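You operate a simulated robot arm through the tools that you are given. There is no shell and no other tool. Be economical: measure what you need, move in short steps, check, and stop when the job is done.

You run a simulated robot arm. Do the job below in one go: nothing can be reset, and whatever is moved stays where it is left.

## Task
Clamp the stop bar in the bench seat and set its stop to 230 mm.
Fine: slacken the stop screw to slide it, and tighten it again.

The check looks at the end state, three seconds after you hand in, the way a careful person would. Anything else that was tipped, shoved, dropped, spilled or broken makes it a failure.

## Robot
A 7-joint arm with a two-finger parallel gripper on a trunk, on a base that drives. Base frame: it is fixed to the floor where the robot stands at the start and does not move with it; the origin is under the middle of the robot, x ahead of it, y to its left, z up; the surface under the hand at the start is at about z = 0.85. Readings come in m, degrees, newtons and seconds.
With the tool pointing down near the work surface it reaches from about 0.34 to 0.76 m from the robot's upright axis, wherever it stands. Its first joint turns from -115.0 to 115.0 degrees. Places, roughly: bench seat [0.4, -0.2, 0.9]; bench seat knob [0.4, -0.3, 0.9]; stop screw [0.5, -0.2, 0.9]. Payload 3.91 kg.
Tool frame: the origin (TCP) lies between the finger pads and is the grasp point; the fingertips stand 0.03 m ahead of it; z points along the fingers, y is the line along which they close. The gripper opens to 0.11 m. The fingers are 0.02 m wide and 0.01 m thick; the gripper's body (0.048 by 0.112 m) begins 0.055 m behind the TCP.
Orientation is told as [roll, pitch, yaw] about the base's x, y, z axes, in that order, counted from this pose: with the fingers straight down and closing along the base's y, the tool's x points along the base's -x, its y along +y and its z along -z.

## Interface
- The arm moves only by the tool play_rows. Its argument "commands" is a list of rows, each a list of 3 entries, a list of its own where there are three numbers: the shift along the tool's x, y, z in m, then the turn, a rotation vector about the tool's x, y, z in degrees, then the opening, from 0 (shut) to 1 (fully open). In form: [[[tx, ty, tz], [wx, wy, wz], claw], ...]. A call has 1 to 12 rows; each row is the pose to reach, as a shift and turn from the pose commanded when the call began, along the tool's axes at that moment. Rows are played at 5 a second. More than 0.05 m and 8.6 degrees between two rows, or a gripper value outside its range, and nothing of the call is played. Where a pose cannot be reached the arm comes as near as it can. A force on the tool above 40 N (or 10 N above the force at the start of the call, whichever is more), or a blocked arm, ends the call early, and 0.2 s more pass. Each finger travels about 0.108 m/s and halts on what it meets, pressing with about 28 N; the grip force reading is that of the motor and also rises with nothing between the fingers. The clock runs only during rows and for 0.2 s after the last one: add rows that repeat a pose to give the fingers time. It gives the time, the measured TCP pose, the force on the tool (base axes), the opening and the grip force at its end, in the units of the frame above (readings bear some noise), with the torque about the TCP (base axes, N m) and any sound that the robot's microphone picked up, and new pictures: "pictures" is both (left out), scene, wrist or none.
- Cameras (640 x 400 px; columns grow to the right, rows downward): "scene" is now at [0.0132, 0.1176, 1.6093]; the picture's right is [-0.42, -0.91, 0.00], its down [-0.66, 0.31, -0.68] and it looks along [0.62, -0.29, -0.73] (base axes); focal length 296 px, centre (320, 200). "wrist" rides on the gripper at [0.073, 0.017, -0.103] in the tool frame; the picture's right is [-0.23, 0.97, 0.00], its down [-0.76, -0.18, -0.62] and it looks along [-0.61, -0.14, 0.78] (tool axes); focal length 222 px, centre (320, 200). There is no depth. A picture from a camera that has moved, and an enlarged one, comes with that camera's place and axes in the base frame and with its lens.
- slide_trunk(by): slides the trunk up (or, below 0, down) by that many m; the arm and the scene camera ride with it, the base frame stays. It gives what a move gives, with no picture.
- drive_base(legs): drives the robot by 1 to 6 legs, each [ahead, turn to the left] in m and degrees, along the robot's own axes; the way and the turn of a leg run together, so that a leg with both is an arc; at most 1.5 m and 180 degrees a leg. The arm and the cameras ride along, it lands a little off, and it stops where it bumps. It gives what a move gives, and a new picture of the scene camera.
- turn_head(pan, tilt): turns the head with the scene camera to pan (to the left, within 155 degrees either way) and tilt (down, from -29 to 69), counted from straight ahead of the robot. It gives what a move gives, and a new picture of the scene camera.
- close_up(camera, box): a new picture of the part [left, top, right, bottom] of that camera's present view, enlarged. It takes no simulated time.
- hand_in(): hands the job in; it is judged then, once.

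Work in short steps. Places have to be worked out from the pictures, the camera data and where the tool is seen: move nearer, look again, correct. Check each grasp and each placing, and mend what went wrong. You have 120 turns and 260 pictures in all, those below and enlarged ones among them. Open the gripper and draw the arm clear of the work before you hand the job in, unless the task says otherwise; then end with one line.

The tools are called after "Request:" as a command line: name --argument value ..., lists and objects as JSON in quotes. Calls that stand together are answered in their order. play_rows: Moves the arm, as the interface text tells. Its arguments: {"type":"object","properties":{"commands":{"type":"array","items":{"type":"array"}},"pictures":{"type":"string","enum":["both","scene","wrist","none"]}},"required":["commands"]} The other tools are called the same way: slide_trunk (by) slides the trunk up or down; drive_base (legs) drives the base; turn_head (pan, tilt) turns the head that bears the scene camera; close_up (camera, box) takes an enlarged picture of a part of a camera's view; hand_in () hands the job in.

At the start:

```text
clock: 0.0
position: [0.5046, -0.1887, 1.2351]
tcp_rot: [0.0, 0.0, 0.4]
wrist_force: [-0.1, -0.4, 0.2]
torque: [-0.01, 0.01, -0.03]
finger_gap: 0.1101
gripper_force: 0.2
trunk travel left (down, up): [-0.725, 0.265]
robot x, y, heading: [0.0023, 0.004, -0.0]
head pan, tilt: [-25.0, 47.2]
```

scene: 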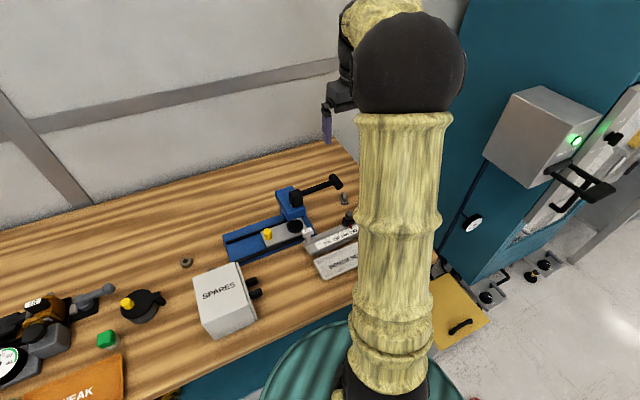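
wrist: 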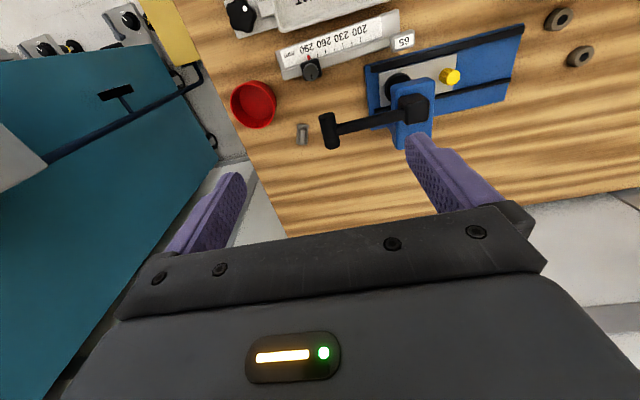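

I see a blue vise-like device, a stop rail with scale, and a few other objects. I take enlarged views to understand the device.

Request:
close_up --camera "wrist" --box '[220, 0, 540, 200]'

Request:
close_up --camera "scene" --box '[180, 160, 380, 285]'

```text
2.00 times, centred on (380, 100) of wrist
camera zoom: at [0.4327, -0.173, 1.3384], right [0.22, 0.98, 0.0], down [0.76, -0.17, 0.62], along [0.61, -0.14, -0.78], focal length 444 px, centre (200, 400)
```

zoom: 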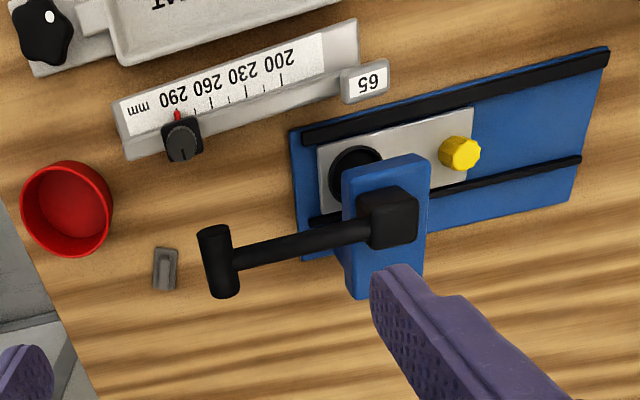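

```text
3.20 times, centred on (280, 222) of scene
camera zoom: at [0.0132, 0.1176, 1.6093], right [-0.42, -0.91, 0.0], down [-0.66, 0.31, -0.68], along [0.62, -0.29, -0.73], focal length 947 px, centre (448, 128)
```

zoom: 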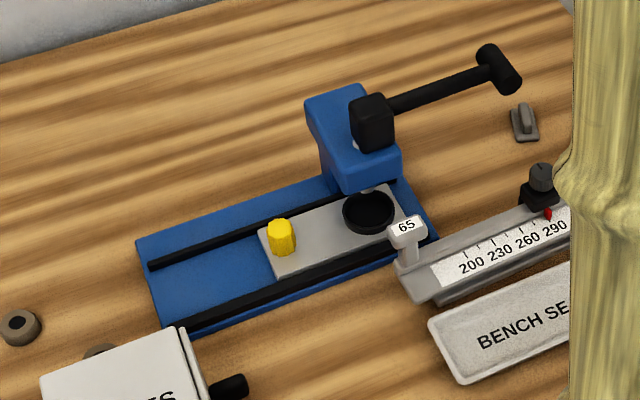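

The grey rail with the scale seems to be the stop bar; the "BENCH SEAT" block with the star knob is nearer to me. I move the hand back toward the robot so the wrist camera sees the seat.

Request:
play_rows --commands '[[[0.04, 0, 0], [0, 0, 0], 1], [[0.08, 0, 0], [0, 0, 0], 1], [[0.12, 0, 0], [0, 0, 0], 1], [[0.15, 0, 0], [0, 0, 0], 1]]'

```text
clock: 1.0
position: [0.3551, -0.1886, 1.2342]
tcp_rot: [-0.1, -0.1, 0.4]
wrist_force: [0.0, -0.4, -0.2]
torque: [0.02, -0.01, 0.02]
finger_gap: 0.1099
gripper_force: 0.0
trunk travel left (down, up): [-0.725, 0.265]
robot x, y, heading: [-0.0002, -0.0035, -0.4]
head pan, tilt: [-25.0, 47.2]
camera scene: at [0.0124, 0.1178, 1.6093], right [-0.42, -0.91, 0.0], down [-0.66, 0.31, -0.68], along [0.62, -0.29, -0.73], focal length 296 px, centre (320, 200)
camera wrist: at [0.282, -0.1729, 1.3373], right [0.22, 0.98, 0.0], down [0.76, -0.17, 0.62], along [0.61, -0.14, -0.78], focal length 222 px, centre (320, 200)
```

scene: 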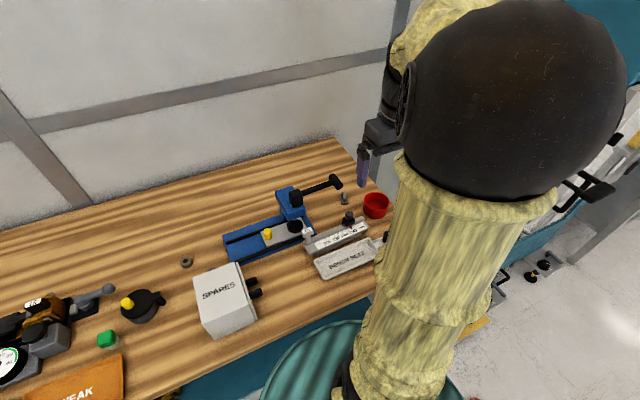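
wrist: 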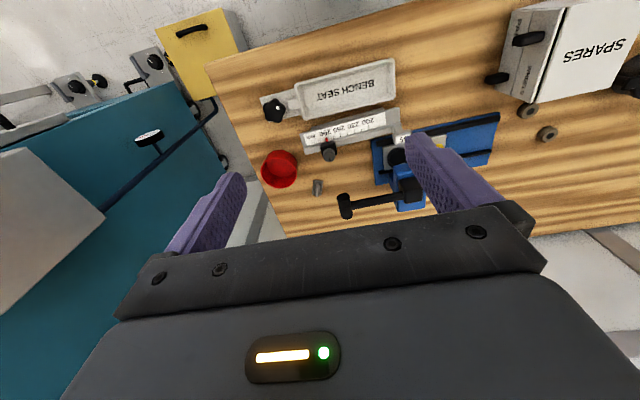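

Request:
close_up --camera "wrist" --box '[240, 40, 432, 160]'

Request:
close_up --camera "scene" --box '[280, 190, 408, 270]'

Request:
close_up --camera "wrist" --box '[480, 0, 640, 100]'

```text
3.33 times, centred on (336, 100) of wrist
camera zoom: at [0.282, -0.1729, 1.3373], right [0.22, 0.98, 0.0], down [0.76, -0.17, 0.62], along [0.61, -0.14, -0.78], focal length 740 px, centre (267, 533)
```

zoom: 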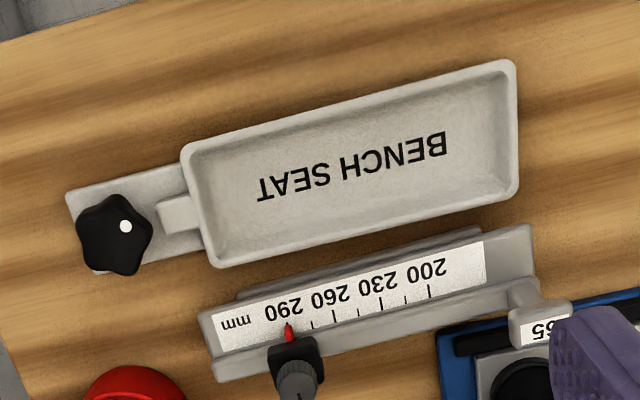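

```text
5.00 times, centred on (344, 230) of scene
camera zoom: at [0.0124, 0.1178, 1.6093], right [-0.42, -0.91, 0.0], down [-0.66, 0.31, -0.68], along [0.62, -0.29, -0.73], focal length 1480 px, centre (200, 50)
```

zoom: 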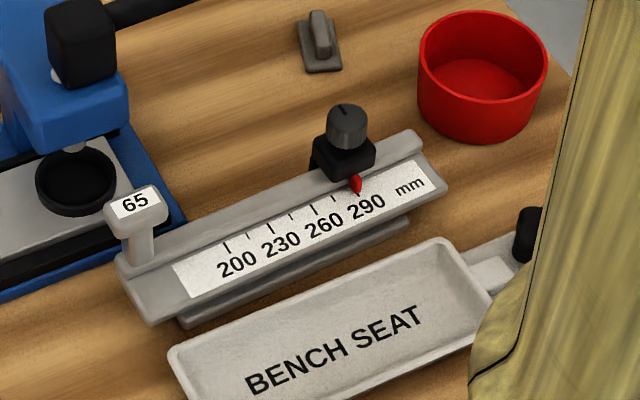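

```text
4.00 times, centred on (560, 50) of wrist
camera zoom: at [0.282, -0.1729, 1.3373], right [0.22, 0.98, 0.0], down [0.76, -0.17, 0.62], along [0.61, -0.14, -0.78], focal length 888 px, centre (-640, 800)
```

zoom: 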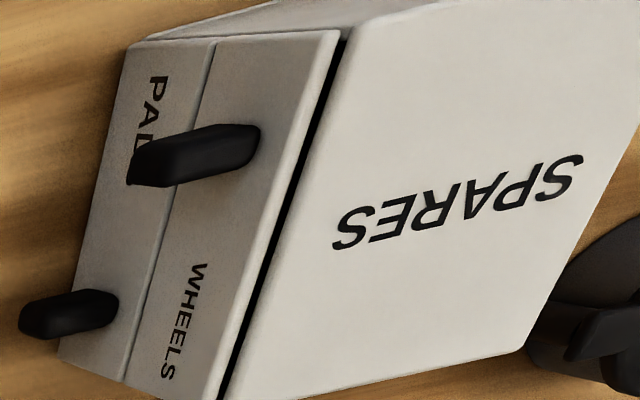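

The seat is an open tray with a clamp jaw and star knob at its right end; the bar has a shorter foot underneath. I go lower for a closer look.

Request:
play_rows --commands '[[[0, 0.01, 0.05], [0, 0, 0], 1], [[0, 0.02, 0.1], [0, 0, 0], 1], [[0, 0.03, 0.15], [0, 0, 0], 1], [[0, 0.04, 0.2], [0, 0, 0], 1], [[0, 0.04, 0.22], [0, 0, 0], 1]]' --pictures "wrist"

Request:
close_up --camera "wrist" --box '[160, 0, 544, 240]'

```text
refused: row 1 steps farther than a row can; nothing moved
```

```text
1.67 times, centred on (352, 120) of wrist
camera zoom: at [0.282, -0.1729, 1.3373], right [0.22, 0.98, 0.0], down [0.76, -0.17, 0.62], along [0.61, -0.14, -0.78], focal length 370 px, centre (267, 333)
```

zoom: 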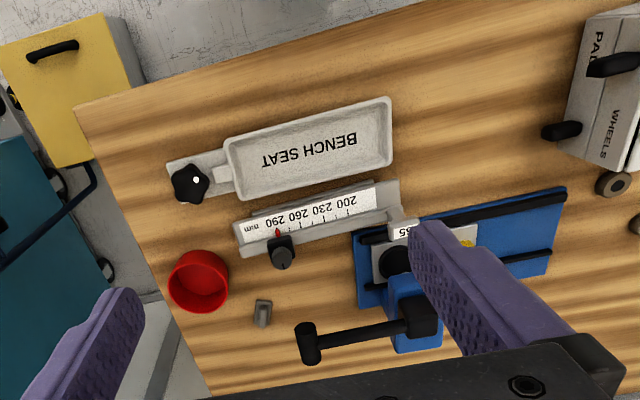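

The step was slightly too large; I repeat with smaller steps.

Request:
play_rows --commands '[[[0, 0.008, 0.045], [0, 0, 0], 1], [[0, 0.016, 0.09], [0, 0, 0], 1], [[0, 0.024, 0.135], [0, 0, 0], 1], [[0, 0.032, 0.18], [0, 0, 0], 1], [[0, 0.04, 0.21], [0, 0, 0], 1]]' --pictures "wrist"

Request:
close_up --camera "wrist" --box '[160, 0, 480, 200]'

```text
clock: 2.2
position: [0.3554, -0.1478, 1.024]
tcp_rot: [0.0, -0.1, 0.4]
wrist_force: [0.0, -0.4, -0.7]
torque: [0.02, 0.03, 0.01]
finger_gap: 0.1099
gripper_force: 0.1
trunk travel left (down, up): [-0.725, 0.265]
robot x, y, heading: [-0.0017, 0.0007, -0.1]
head pan, tilt: [-25.0, 47.2]
camera wrist: at [0.2828, -0.1324, 1.1277], right [0.22, 0.98, 0.0], down [0.76, -0.17, 0.62], along [0.61, -0.14, -0.78], focal length 222 px, centre (320, 200)
```

wrist: 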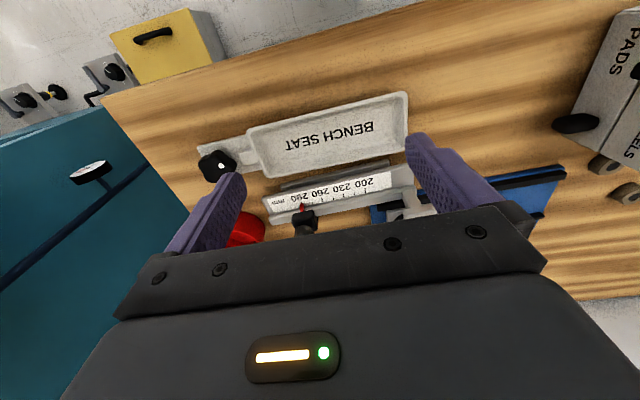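

```text
2.00 times, centred on (320, 100) of wrist
camera zoom: at [0.2828, -0.1324, 1.1277], right [0.22, 0.98, 0.0], down [0.76, -0.17, 0.62], along [0.61, -0.14, -0.78], focal length 444 px, centre (320, 400)
```

zoom: 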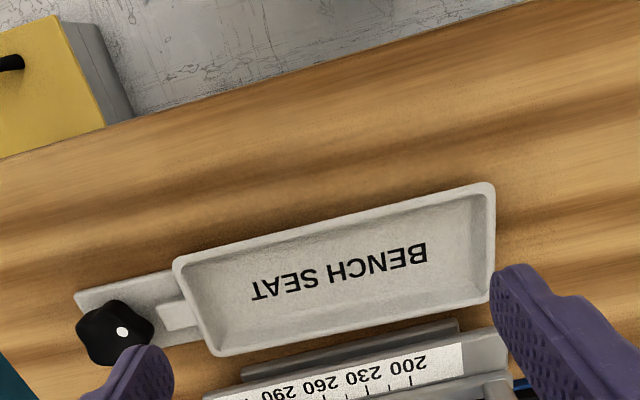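

Seat outer edges are about x 0.36–0.427, y −0.24…−0.057; the bar lies parallel at x≈0.465. I yaw the hand by 90° over the bar so the fingers will straddle it and look at it.

Request:
play_rows --commands '[[[-0.01, 0, 0], [0, 0, -8.2], 1], [[-0.02, 0, 0], [0, 0, -16.4], 1], [[-0.03, 0, 0], [0, 0, -24.6], 1], [[-0.04, 0, 0], [0, 0, -32.8], 1], [[-0.05, 0, 0], [0, 0, -41], 1], [[-0.06, 0, 0], [0, 0, -49.2], 1], [[-0.07, 0, 0], [0, 0, -57.4], 1], [[-0.08, 0, 0], [0, 0, -65.6], 1], [[-0.09, 0, 0], [0, 0, -73.8], 1], [[-0.1, 0, 0], [0, 0, -82], 1], [[-0.11, 0, 0], [0, 0, -89.6], 1], [[-0.11, 0, 0.0], [0, 0, -89.6], 1]]'

```text
clock: 4.8
position: [0.4657, -0.1481, 1.0232]
tcp_rot: [0.0, 0.0, 90.2]
wrist_force: [0.4, -1.0, -1.0]
torque: [0.0, 0.01, 0.01]
finger_gap: 0.1102
gripper_force: 0.0
trunk travel left (down, up): [-0.725, 0.265]
robot x, y, heading: [0.001, 0.0014, 0.0]
head pan, tilt: [-25.0, 47.2]
camera scene: at [0.0131, 0.1177, 1.6093], right [-0.42, -0.91, 0.0], down [-0.66, 0.31, -0.68], along [0.62, -0.29, -0.73], focal length 296 px, centre (320, 200)
camera wrist: at [0.4485, -0.2218, 1.1275], right [-0.97, 0.23, 0.0], down [0.18, 0.76, 0.62], along [0.14, 0.61, -0.78], focal length 222 px, centre (320, 200)
```

scene: 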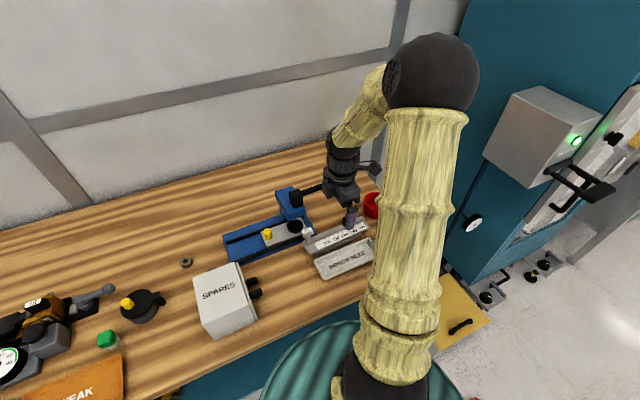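
wrist: 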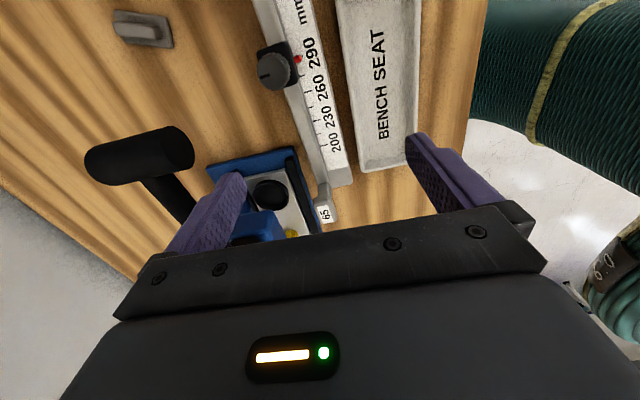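

Request:
close_up --camera "wrist" --box '[180, 0, 500, 200]'

Request:
close_up --camera "scene" --box '[280, 150, 408, 230]'

```text
2.00 times, centred on (340, 100) of wrist
camera zoom: at [0.4485, -0.2218, 1.1275], right [-0.97, 0.23, 0.0], down [0.18, 0.76, 0.62], along [0.14, 0.61, -0.78], focal length 444 px, centre (280, 400)
```

zoom: 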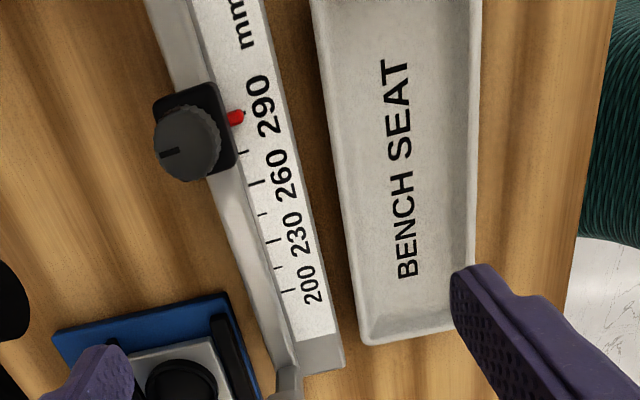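

```text
5.00 times, centred on (344, 190) of scene
camera zoom: at [0.0131, 0.1177, 1.6093], right [-0.42, -0.91, 0.0], down [-0.66, 0.31, -0.68], along [0.62, -0.29, -0.73], focal length 1480 px, centre (200, 250)
```

zoom: 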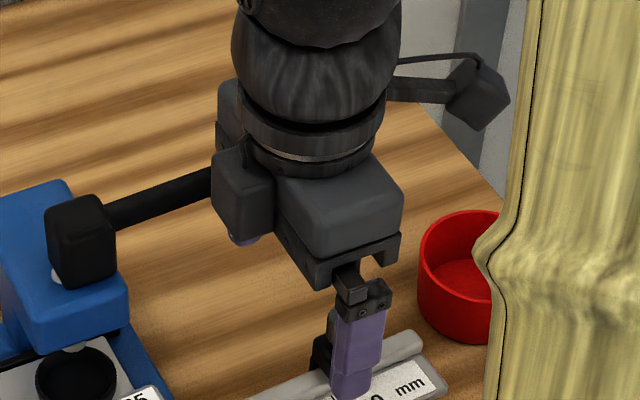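

The bar plate spans x≈0.45–0.488 with plate top at about z 0.88; foot below it. I descend over it at y≈−0.15 to about z 0.94 and check alignment.

Request:
play_rows --commands '[[[0.001, -0.001, 0.03], [0, 0, 0], 0.9], [[0.002, -0.002, 0.06], [0, 0, 0], 0.8], [[0.002, -0.002, 0.083], [0, 0, 0], 0.75], [[0.002, -0.002, 0.083], [0, 0, 0], 0.75]]'

Request:
close_up --camera "wrist" --box '[160, 0, 480, 200]'

Request:
close_up --camera "scene" --box '[280, 180, 408, 260]'

```text
clock: 5.8
position: [0.4683, -0.152, 0.9412]
tcp_rot: [-0.1, 0.0, 90.0]
wrist_force: [-0.9, -0.2, 0.3]
torque: [0.0, 0.0, 0.0]
finger_gap: 0.0825
gripper_force: 0.0
trunk travel left (down, up): [-0.725, 0.265]
robot x, y, heading: [-0.0015, 0.0002, -0.0]
head pan, tilt: [-25.0, 47.2]
camera scene: at [0.013, 0.1176, 1.6093], right [-0.42, -0.91, 0.0], down [-0.66, 0.31, -0.68], along [0.62, -0.29, -0.73], focal length 296 px, centre (320, 200)
camera wrist: at [0.4512, -0.225, 1.0446], right [-0.97, 0.23, 0.0], down [0.18, 0.76, 0.62], along [0.14, 0.61, -0.78], focal length 222 px, centre (320, 200)
```

scene: 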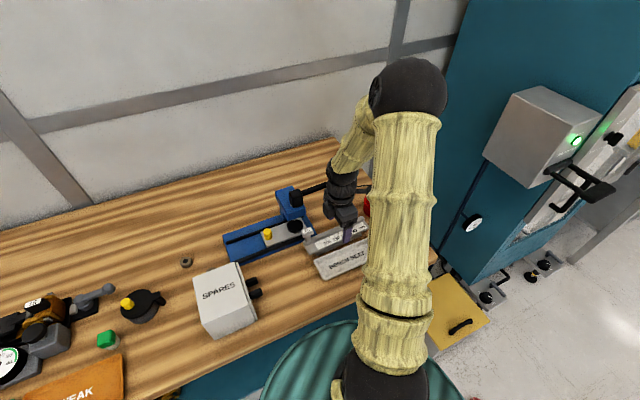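
wrist: 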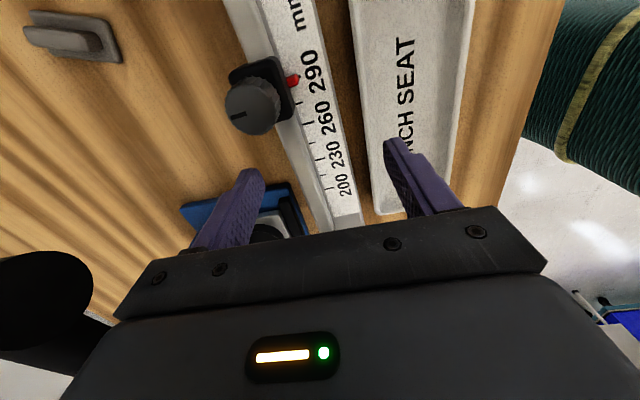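

```text
2.00 times, centred on (320, 100) of wrist
camera zoom: at [0.4512, -0.225, 1.0446], right [-0.97, 0.23, 0.0], down [0.18, 0.76, 0.62], along [0.14, 0.61, -0.78], focal length 444 px, centre (320, 400)
```

zoom: 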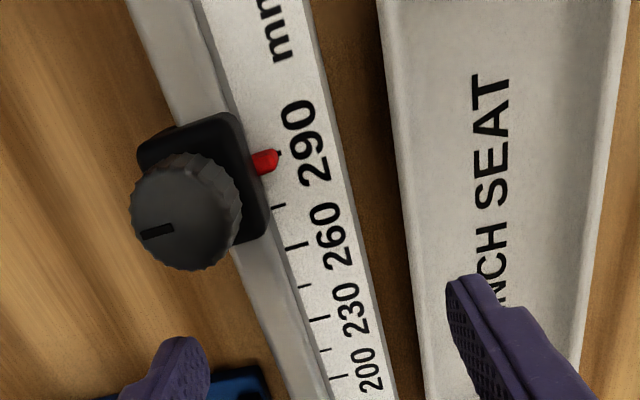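

```text
5.00 times, centred on (344, 220) of scene
camera zoom: at [0.013, 0.1176, 1.6093], right [-0.42, -0.91, 0.0], down [-0.66, 0.31, -0.68], along [0.62, -0.29, -0.73], focal length 1480 px, centre (200, 100)
```

zoom: 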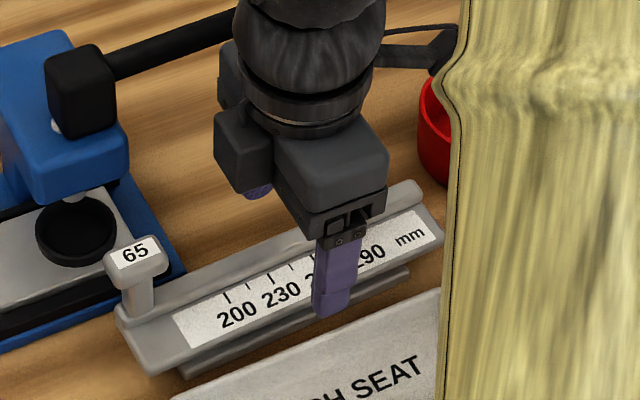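

Bar edges at y≈−0.15 are x≈0.448 and 0.491, yaw about +3°, and the seat rim begins near 0.431. I narrow to 49 mm, yaw +3°, and descend carefully to z≈0.893.

Request:
play_rows --commands '[[[0, -0.0015, 0.0], [0, 0, -3], 0.45], [[0, -0.0015, 0.0], [0, 0, -3], 0.45], [[0, -0.0015, 0.02], [0, 0, -3], 0.45], [[0, -0.0015, 0.035], [0, 0, -3], 0.45], [[0, -0.0015, 0.047], [0, 0, -3], 0.45], [[0, -0.0015, 0.047], [0, 0, -3], 0.45]]'

Request:
close_up --camera "scene" --box '[300, 200, 396, 260]'

Request:
close_up --camera "wrist" --box '[160, 50, 480, 250]'

```text
clock: 7.2
position: [0.4686, -0.1495, 0.8939]
tcp_rot: [0.0, -0.1, 93.0]
wrist_force: [-0.7, 0.0, -0.2]
torque: [0.01, 0.0, 0.02]
finger_gap: 0.0493
gripper_force: 0.1
trunk travel left (down, up): [-0.725, 0.265]
robot x, y, heading: [-0.0013, 0.0032, -0.1]
head pan, tilt: [-25.0, 47.2]
camera scene: at [0.0131, 0.1176, 1.6093], right [-0.42, -0.91, 0.0], down [-0.66, 0.31, -0.68], along [0.62, -0.29, -0.73], focal length 296 px, centre (320, 200)
camera wrist: at [0.456, -0.2236, 0.9978], right [-0.98, 0.18, 0.0], down [0.14, 0.77, 0.62], along [0.11, 0.61, -0.78], focal length 222 px, centre (320, 200)
```

scene: 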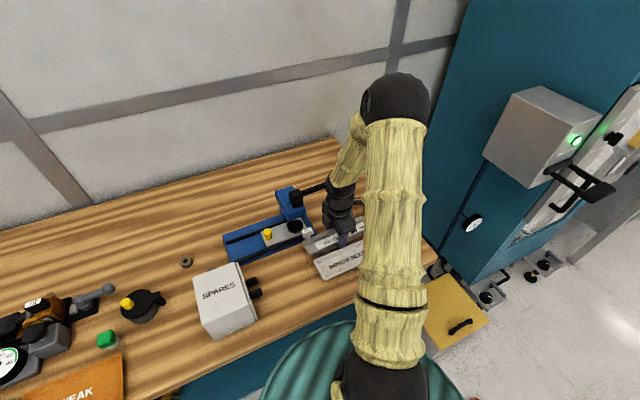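
wrist: 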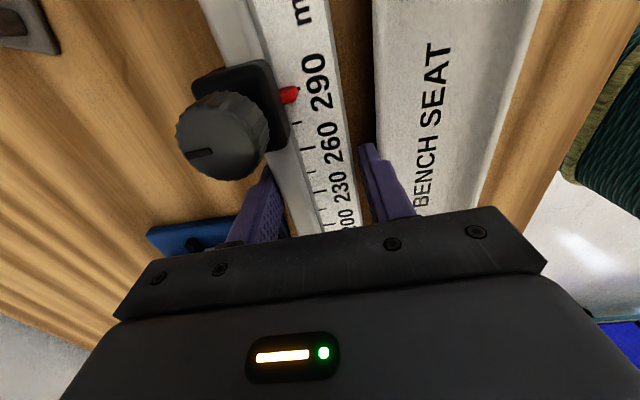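

```text
6.67 times, centred on (348, 230) of scene
camera zoom: at [0.0131, 0.1176, 1.6093], right [-0.42, -0.91, 0.0], down [-0.66, 0.31, -0.68], along [0.62, -0.29, -0.73], focal length 1974 px, centre (133, 0)
```

zoom: 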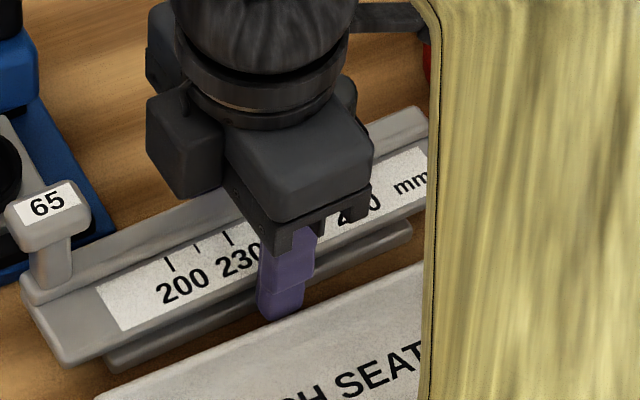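

```text
2.00 times, centred on (320, 150) of wrist
camera zoom: at [0.456, -0.2236, 0.9978], right [-0.98, 0.18, 0.0], down [0.14, 0.77, 0.62], along [0.11, 0.61, -0.78], focal length 444 px, centre (320, 300)
```

zoom: 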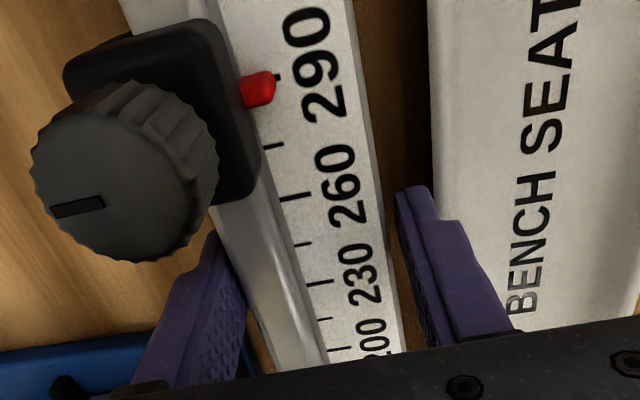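

The fingers straddle the bar cleanly. I close and check.

Request:
play_rows --commands '[[[0, 0, 0], [0, 0, 0], 0.4], [[0, 0, 0], [0, 0, 0], 0.3], [[0, 0, 0], [0, 0, 0], 0.2], [[0, 0, 0], [0, 0, 0], 0.2], [[0, 0, -0.01], [0, 0, 0], 0.2], [[0, 0, -0.03], [0, 0, 0], 0.2], [[0, 0, -0.03], [0, 0, 0], 0.2]]'

Request:
close_up --camera "scene" --box '[290, 180, 418, 260]'

```text
clock: 8.8
position: [0.4683, -0.1484, 0.9232]
tcp_rot: [0.0, -0.1, 93.0]
wrist_force: [0.2, -0.9, -5.2]
torque: [-0.02, 0.02, -0.02]
finger_gap: 0.0458
gripper_force: 28.0
trunk travel left (down, up): [-0.725, 0.265]
robot x, y, heading: [0.001, -0.0003, 0.1]
head pan, tilt: [-25.0, 47.2]
camera scene: at [0.0139, 0.1174, 1.6093], right [-0.42, -0.91, 0.0], down [-0.67, 0.31, -0.68], along [0.62, -0.29, -0.73], focal length 296 px, centre (320, 200)
camera wrist: at [0.4554, -0.2233, 1.0278], right [-0.98, 0.18, 0.0], down [0.14, 0.77, 0.62], along [0.11, 0.61, -0.78], focal length 222 px, centre (320, 200)
```

scene: 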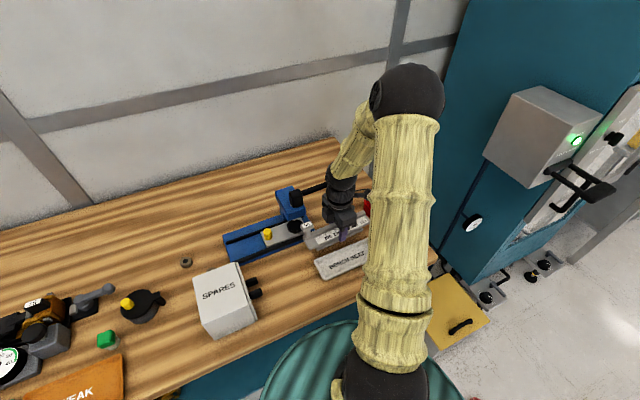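
wrist: 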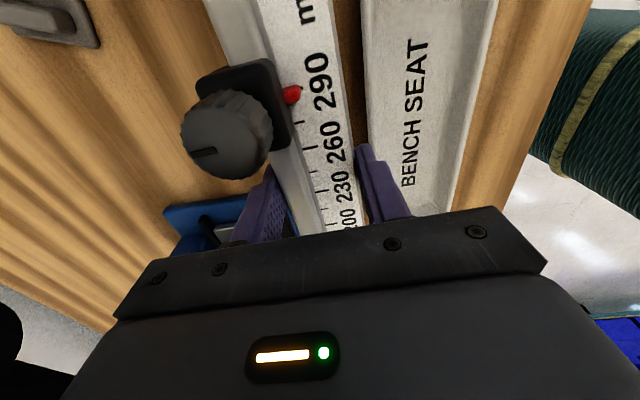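

```text
5.00 times, centred on (354, 220) of scene
camera zoom: at [0.0139, 0.1174, 1.6093], right [-0.42, -0.91, 0.0], down [-0.67, 0.31, -0.68], along [0.62, -0.29, -0.73], focal length 1480 px, centre (150, 100)
```

zoom: 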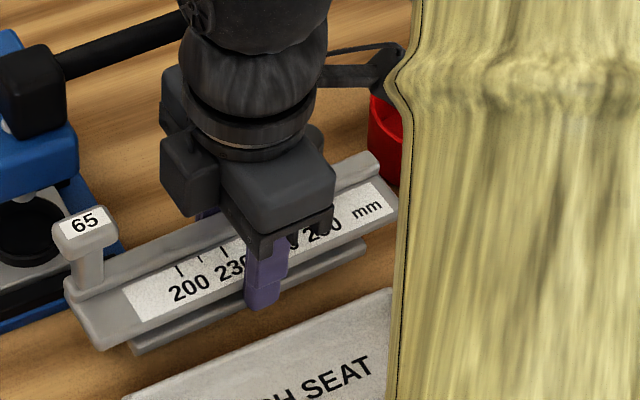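

The bar is held (46 mm wide, ~0.5 kg). I lift it higher for a better view of its underside and dimensions.

Request:
play_rows --commands '[[[0, 0, -0.045], [0, 0, 0], 0.2], [[0, 0, -0.09], [0, 0, 0], 0.2], [[0, 0, -0.135], [0, 0, 0], 0.2], [[0, 0, -0.18], [0, 0, 0], 0.2], [[0, 0, -0.22], [0, 0, 3], 0.2], [[0, 0, -0.22], [0, 0, 3], 0.2]]'

Request:
close_up --camera "scene" --box '[260, 120, 452, 240]'

```text
clock: 10.2
position: [0.4654, -0.1488, 1.1469]
tcp_rot: [0.0, -0.1, 90.0]
wrist_force: [0.2, -2.1, -6.2]
torque: [0.0, 0.0, 0.01]
finger_gap: 0.046
gripper_force: 27.7
trunk travel left (down, up): [-0.725, 0.265]
robot x, y, heading: [0.004, -0.0015, 0.1]
head pan, tilt: [-25.0, 47.2]
camera scene: at [0.0141, 0.1172, 1.6093], right [-0.42, -0.91, 0.0], down [-0.67, 0.31, -0.68], along [0.62, -0.29, -0.73], focal length 296 px, centre (320, 200)
camera wrist: at [0.4495, -0.2221, 1.2506], right [-0.97, 0.23, 0.0], down [0.18, 0.76, 0.62], along [0.14, 0.61, -0.78], focal length 222 px, centre (320, 200)
```

scene: 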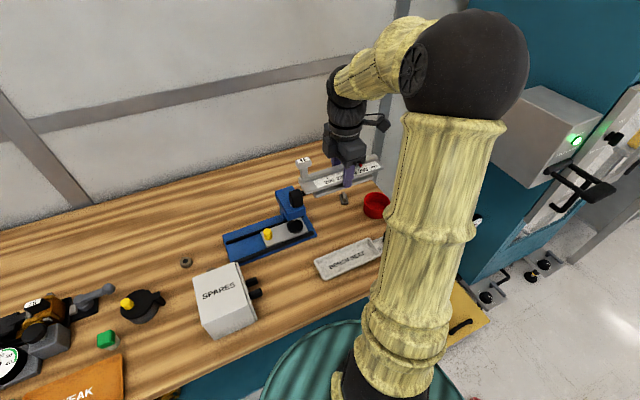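
wrist: 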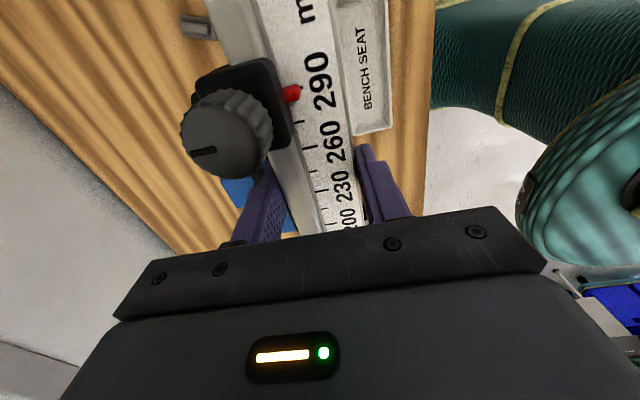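

```text
3.33 times, centred on (356, 180) of scene
camera zoom: at [0.0141, 0.1172, 1.6093], right [-0.42, -0.91, 0.0], down [-0.67, 0.31, -0.68], along [0.62, -0.29, -0.73], focal length 987 px, centre (200, 267)
```

zoom: 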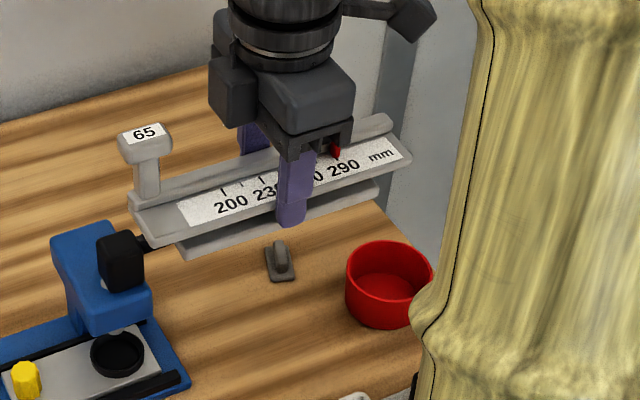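

Foot centre is about 5 mm to −y of the TCP. Now close-ups of the seat, unobstructed.

Request:
close_up --camera "scene" --box '[308, 228, 404, 288]'

Request:
close_up --camera "wrist" --box '[300, 0, 460, 100]'

```text
6.67 times, centred on (356, 258) of scene
camera zoom: at [0.0141, 0.1172, 1.6093], right [-0.42, -0.91, 0.0], down [-0.67, 0.31, -0.68], along [0.62, -0.29, -0.73], focal length 1974 px, centre (80, -187)
```

zoom: 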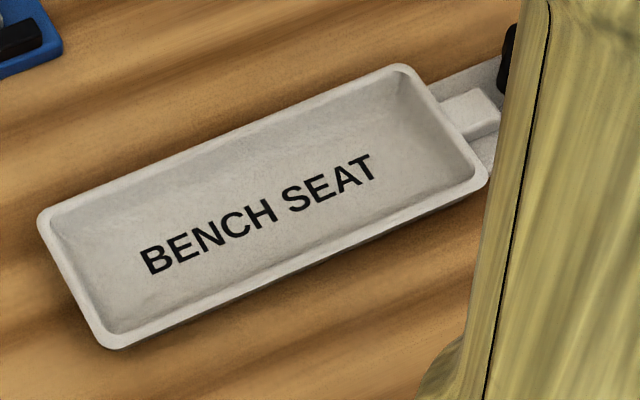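

```text
4.00 times, centred on (380, 50) of wrist
camera zoom: at [0.4495, -0.2221, 1.2506], right [-0.97, 0.23, 0.0], down [0.18, 0.76, 0.62], along [0.14, 0.61, -0.78], focal length 888 px, centre (80, 800)
```

zoom: 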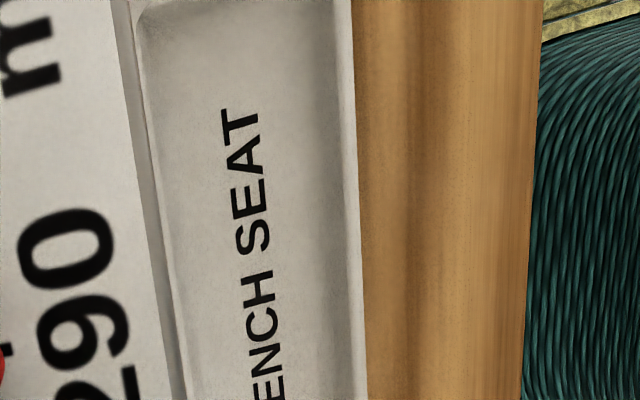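

Seat centre ≈(0.3955, −0.150). I carry the bar over it and lower to a small clearance for a check.

Request:
play_rows --commands '[[[-0.002, 0.025, 0], [0, 0, 0], 0.2], [[-0.004, 0.05, 0], [0, 0, 0], 0.2], [[-0.004, 0.07, 0], [0, 0, 0], 0.2], [[-0.004, 0.07, 0.045], [0, 0, 0], 0.2], [[-0.004, 0.07, 0.09], [0, 0, 0], 0.2], [[-0.004, 0.07, 0.135], [0, 0, 0], 0.2], [[-0.004, 0.07, 0.175], [0, 0, 0], 0.2], [[-0.004, 0.07, 0.2], [0, 0, 0], 0.2], [[-0.004, 0.07, 0.2], [0, 0, 0], 0.2]]'

Request:
close_up --camera "scene" --box '[280, 200, 408, 280]'

Request:
close_up --camera "wrist" --box '[160, 0, 480, 200]'

```text
clock: 12.2
position: [0.3993, -0.1464, 0.9427]
tcp_rot: [0.0, -0.1, 90.1]
wrist_force: [0.2, -0.3, -5.1]
torque: [0.0, 0.01, -0.02]
finger_gap: 0.0458
gripper_force: 28.3
trunk travel left (down, up): [-0.725, 0.265]
robot x, y, heading: [-0.0018, -0.0015, -0.4]
head pan, tilt: [-25.0, 47.2]
camera scene: at [0.0134, 0.1175, 1.6093], right [-0.42, -0.91, 0.0], down [-0.66, 0.31, -0.68], along [0.62, -0.29, -0.73], focal length 296 px, centre (320, 200)
camera wrist: at [0.3823, -0.2194, 1.0467], right [-0.97, 0.23, 0.0], down [0.18, 0.76, 0.62], along [0.14, 0.61, -0.78], focal length 222 px, centre (320, 200)
```

scene: 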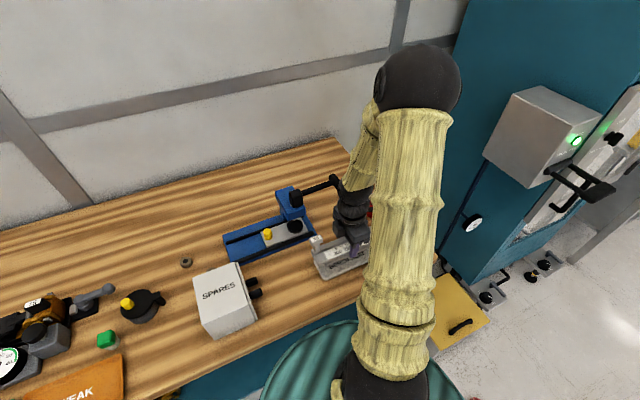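
wrist: 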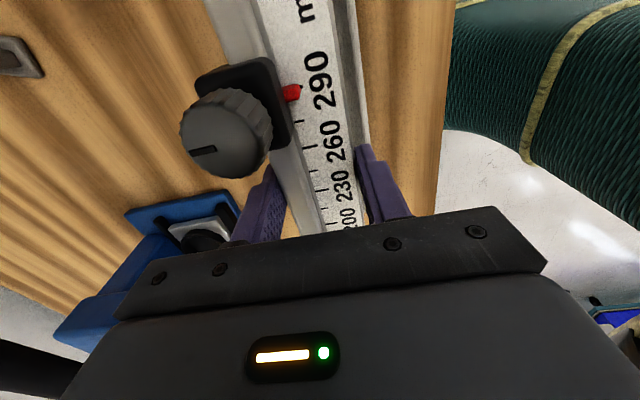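

```text
5.00 times, centred on (344, 240) of scene
camera zoom: at [0.0134, 0.1175, 1.6093], right [-0.42, -0.91, 0.0], down [-0.66, 0.31, -0.68], along [0.62, -0.29, -0.73], focal length 1480 px, centre (200, 0)
```

zoom: 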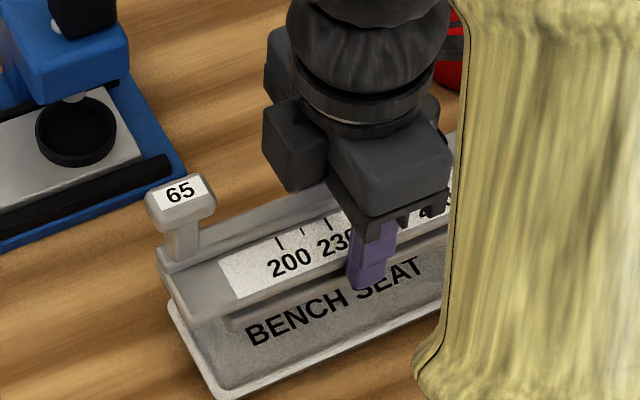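

```text
2.00 times, centred on (320, 100) of wrist
camera zoom: at [0.3823, -0.2194, 1.0467], right [-0.97, 0.23, 0.0], down [0.18, 0.76, 0.62], along [0.14, 0.61, -0.78], focal length 444 px, centre (320, 400)
```

zoom: 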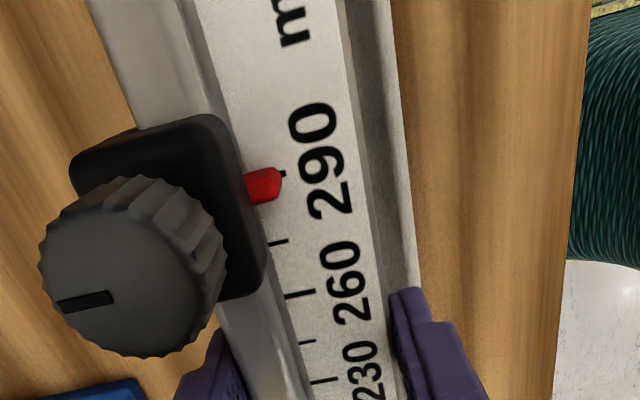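

Relative to the seat I judge the hand about 4 mm too far out and 2.5 mm toward −y; I correct and lower to just above the rim.

Request:
play_rows --commands '[[[-0.0025, 0.004, 0.0], [0, 0, 0], 0.2], [[-0.0025, 0.004, 0.01], [0, 0, 0], 0.2], [[-0.0025, 0.004, 0.02], [0, 0, 0], 0.2], [[-0.0025, 0.004, 0.026], [0, 0, 0], 0.2], [[-0.0025, 0.004, 0.026], [0, 0, 0], 0.2]]'

Request:
close_up --camera "scene" --box '[280, 200, 408, 280]'

Request:
close_up --camera "wrist" --box '[160, 0, 480, 200]'

```text
clock: 13.4
position: [0.3958, -0.144, 0.9185]
tcp_rot: [-0.1, 0.0, 90.1]
wrist_force: [0.4, -0.1, -5.3]
torque: [0.03, 0.0, -0.01]
finger_gap: 0.0457
gripper_force: 28.0
trunk travel left (down, up): [-0.725, 0.265]
robot x, y, heading: [-0.0018, 0.0016, 0.0]
head pan, tilt: [-25.0, 47.2]
camera scene: at [0.0136, 0.1175, 1.6093], right [-0.42, -0.91, 0.0], down [-0.66, 0.31, -0.68], along [0.62, -0.29, -0.73], focal length 296 px, centre (320, 200)
camera wrist: at [0.3784, -0.2173, 1.0219], right [-0.97, 0.23, 0.0], down [0.18, 0.76, 0.62], along [0.14, 0.61, -0.78], focal length 222 px, centre (320, 200)
```

scene: 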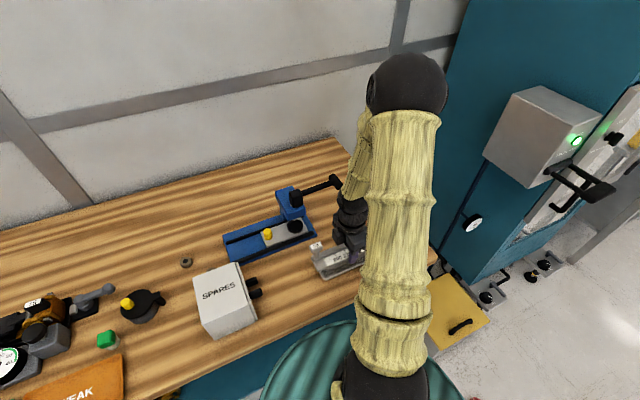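
wrist: 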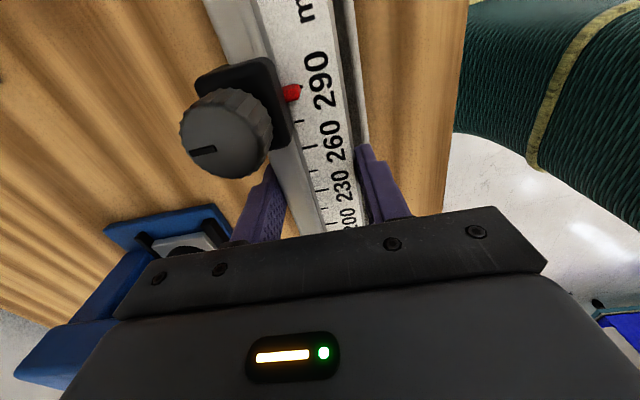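

```text
5.00 times, centred on (344, 240) of scene
camera zoom: at [0.0136, 0.1175, 1.6093], right [-0.42, -0.91, 0.0], down [-0.66, 0.31, -0.68], along [0.62, -0.29, -0.73], focal length 1480 px, centre (200, 0)
```

zoom: 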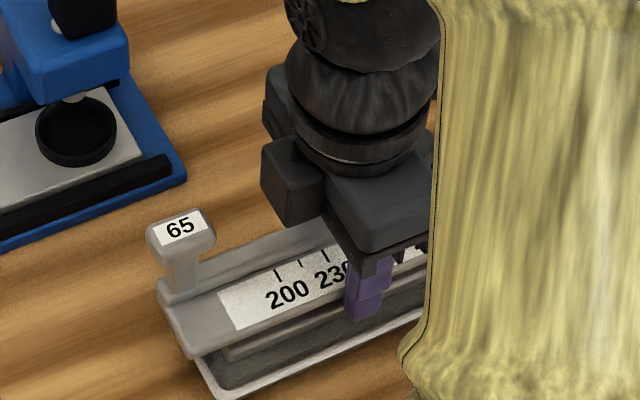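

```text
2.00 times, centred on (320, 100) of wrist
camera zoom: at [0.3784, -0.2173, 1.0219], right [-0.97, 0.23, 0.0], down [0.18, 0.76, 0.62], along [0.14, 0.61, -0.78], focal length 444 px, centre (320, 400)
```

zoom: 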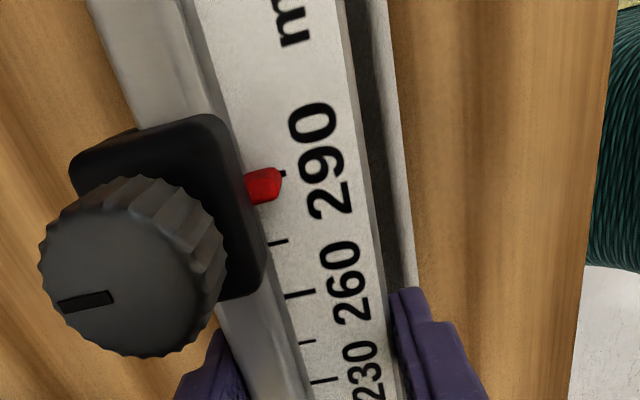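

Alignment looks right. I lower in 4 mm steps until contact.

Request:
play_rows --commands '[[[0, 0, 0.004], [0, 0, 0], 0.2], [[0, 0, 0.008], [0, 0, 0], 0.2], [[0, 0, 0.012], [0, 0, 0], 0.2], [[0, 0, 0.012], [0, 0, 0], 0.2]]'

Request:
close_up --camera "scene" --box '[280, 200, 408, 280]'

```text
clock: 14.4
position: [0.3947, -0.1441, 0.9073]
tcp_rot: [0.1, -0.1, 90.0]
wrist_force: [0.2, -0.2, -5.6]
torque: [0.01, 0.03, 0.03]
finger_gap: 0.0457
gripper_force: 28.2
trunk travel left (down, up): [-0.725, 0.265]
robot x, y, heading: [0.0026, 0.0031, 0.2]
head pan, tilt: [-25.0, 47.2]
camera scene: at [0.0136, 0.1175, 1.6093], right [-0.42, -0.91, 0.0], down [-0.66, 0.31, -0.68], along [0.62, -0.29, -0.73], focal length 296 px, centre (320, 200)
camera wrist: at [0.3784, -0.2178, 1.0108], right [-0.97, 0.23, 0.0], down [0.18, 0.76, 0.62], along [0.14, 0.61, -0.78], focal length 222 px, centre (320, 200)
```

scene: 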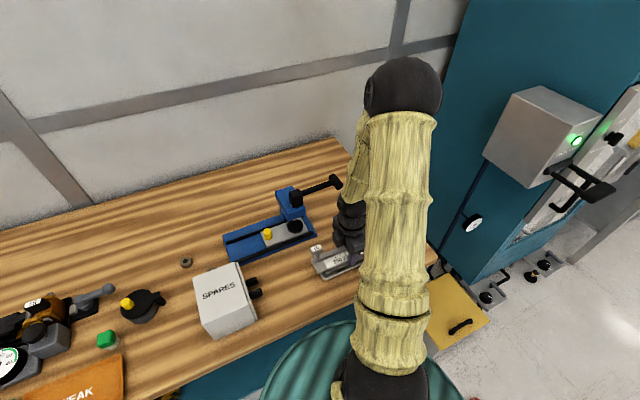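
wrist: 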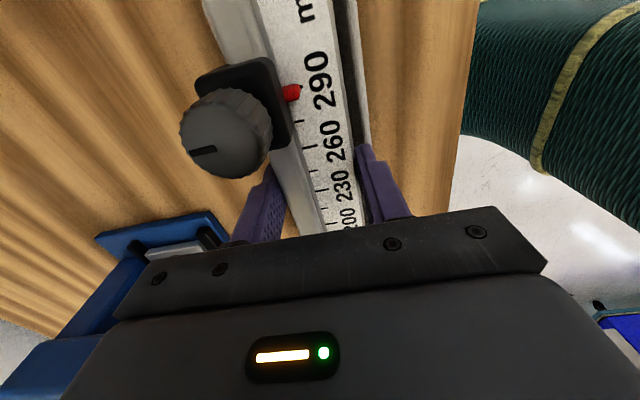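

```text
5.00 times, centred on (344, 240) of scene
camera zoom: at [0.0136, 0.1175, 1.6093], right [-0.42, -0.91, 0.0], down [-0.66, 0.31, -0.68], along [0.62, -0.29, -0.73], focal length 1480 px, centre (200, 0)
```

zoom: 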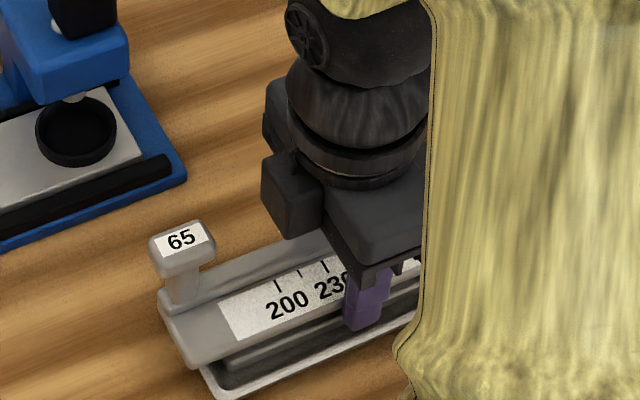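

No contact yet; continue in 2 mm steps.

Request:
play_rows --commands '[[[0, 0, 0.002], [0, 0, 0], 0.2], [[0, 0, 0.004], [0, 0, 0], 0.2], [[0, 0, 0.006], [0, 0, 0], 0.2], [[0, 0, 0.006], [0, 0, 0], 0.2]]'

Request:
close_up --camera "scene" --box '[290, 220, 386, 280]'

```text
clock: 15.4
position: [0.3953, -0.1439, 0.9007]
tcp_rot: [0.0, -0.1, 90.0]
wrist_force: [0.3, 0.2, -6.4]
torque: [0.01, 0.03, -0.02]
finger_gap: 0.0459
gripper_force: 28.1
trunk travel left (down, up): [-0.725, 0.265]
robot x, y, heading: [0.002, 0.0017, 0.2]
head pan, tilt: [-25.0, 47.2]
camera scene: at [0.0136, 0.1174, 1.6093], right [-0.42, -0.91, 0.0], down [-0.66, 0.31, -0.68], along [0.62, -0.29, -0.73], focal length 296 px, centre (320, 200)
camera wrist: at [0.3778, -0.2172, 1.0041], right [-0.97, 0.23, 0.0], down [0.18, 0.76, 0.62], along [0.14, 0.61, -0.78], focal length 222 px, centre (320, 200)
```

scene: 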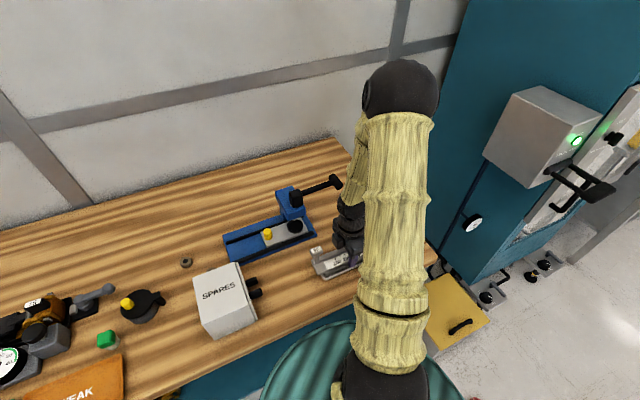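
wrist: 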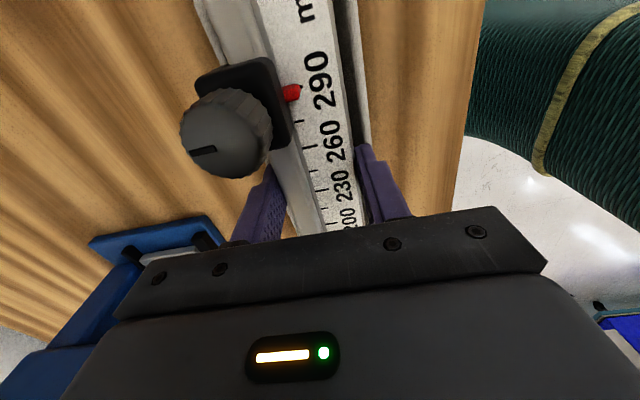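

```text
6.67 times, centred on (338, 250) of scene
camera zoom: at [0.0136, 0.1174, 1.6093], right [-0.42, -0.91, 0.0], down [-0.66, 0.31, -0.68], along [0.62, -0.29, -0.73], focal length 1974 px, centre (200, -133)
```

zoom: 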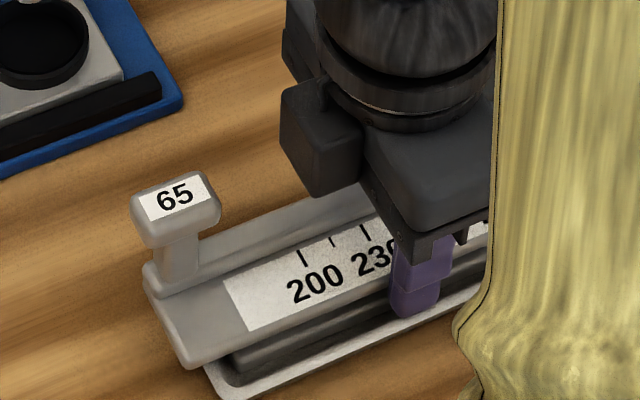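

Still free; continue down slowly.

Request:
play_rows --commands '[[[0, 0, 0.0015], [0, 0, 0], 0.2], [[0, 0, 0.003], [0, 0, 0], 0.2], [[0, 0, 0.0045], [0, 0, 0], 0.2], [[0, 0, 0.0045], [0, 0, 0], 0.2]]' --pictures "none"

Request:
close_up --camera "scene" --box '[290, 220, 386, 280]'

```text
clock: 16.2
position: [0.3949, -0.1444, 0.8994]
tcp_rot: [-0.3, 0.1, 90.0]
wrist_force: [-3.1, 2.9, 28.6]
torque: [0.14, 1.23, -0.08]
finger_gap: 0.0458
gripper_force: 27.6
trunk travel left (down, up): [-0.725, 0.265]
robot x, y, heading: [-0.0012, -0.0012, -0.1]
head pan, tilt: [-25.0, 47.2]
stopped in row 3: the force on the tool passed its limit at 45 N (the readings are from after the stop); the commanded pose is now the measured one
```

```text
6.67 times, centred on (338, 250) of scene
camera zoom: at [0.0108, 0.1188, 1.6096], right [-0.42, -0.91, 0.0], down [-0.66, 0.31, -0.68], along [0.62, -0.29, -0.73], focal length 1974 px, centre (200, -133)
```

zoom: 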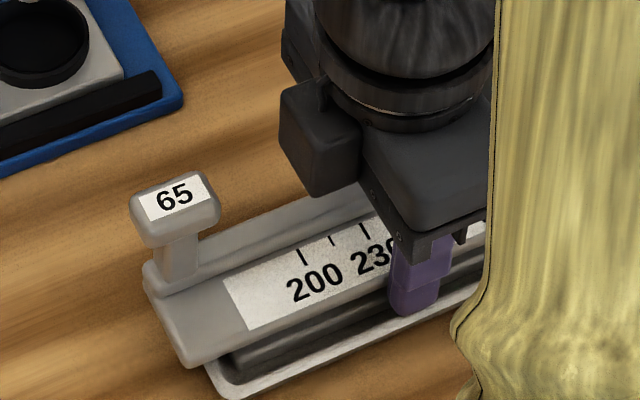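

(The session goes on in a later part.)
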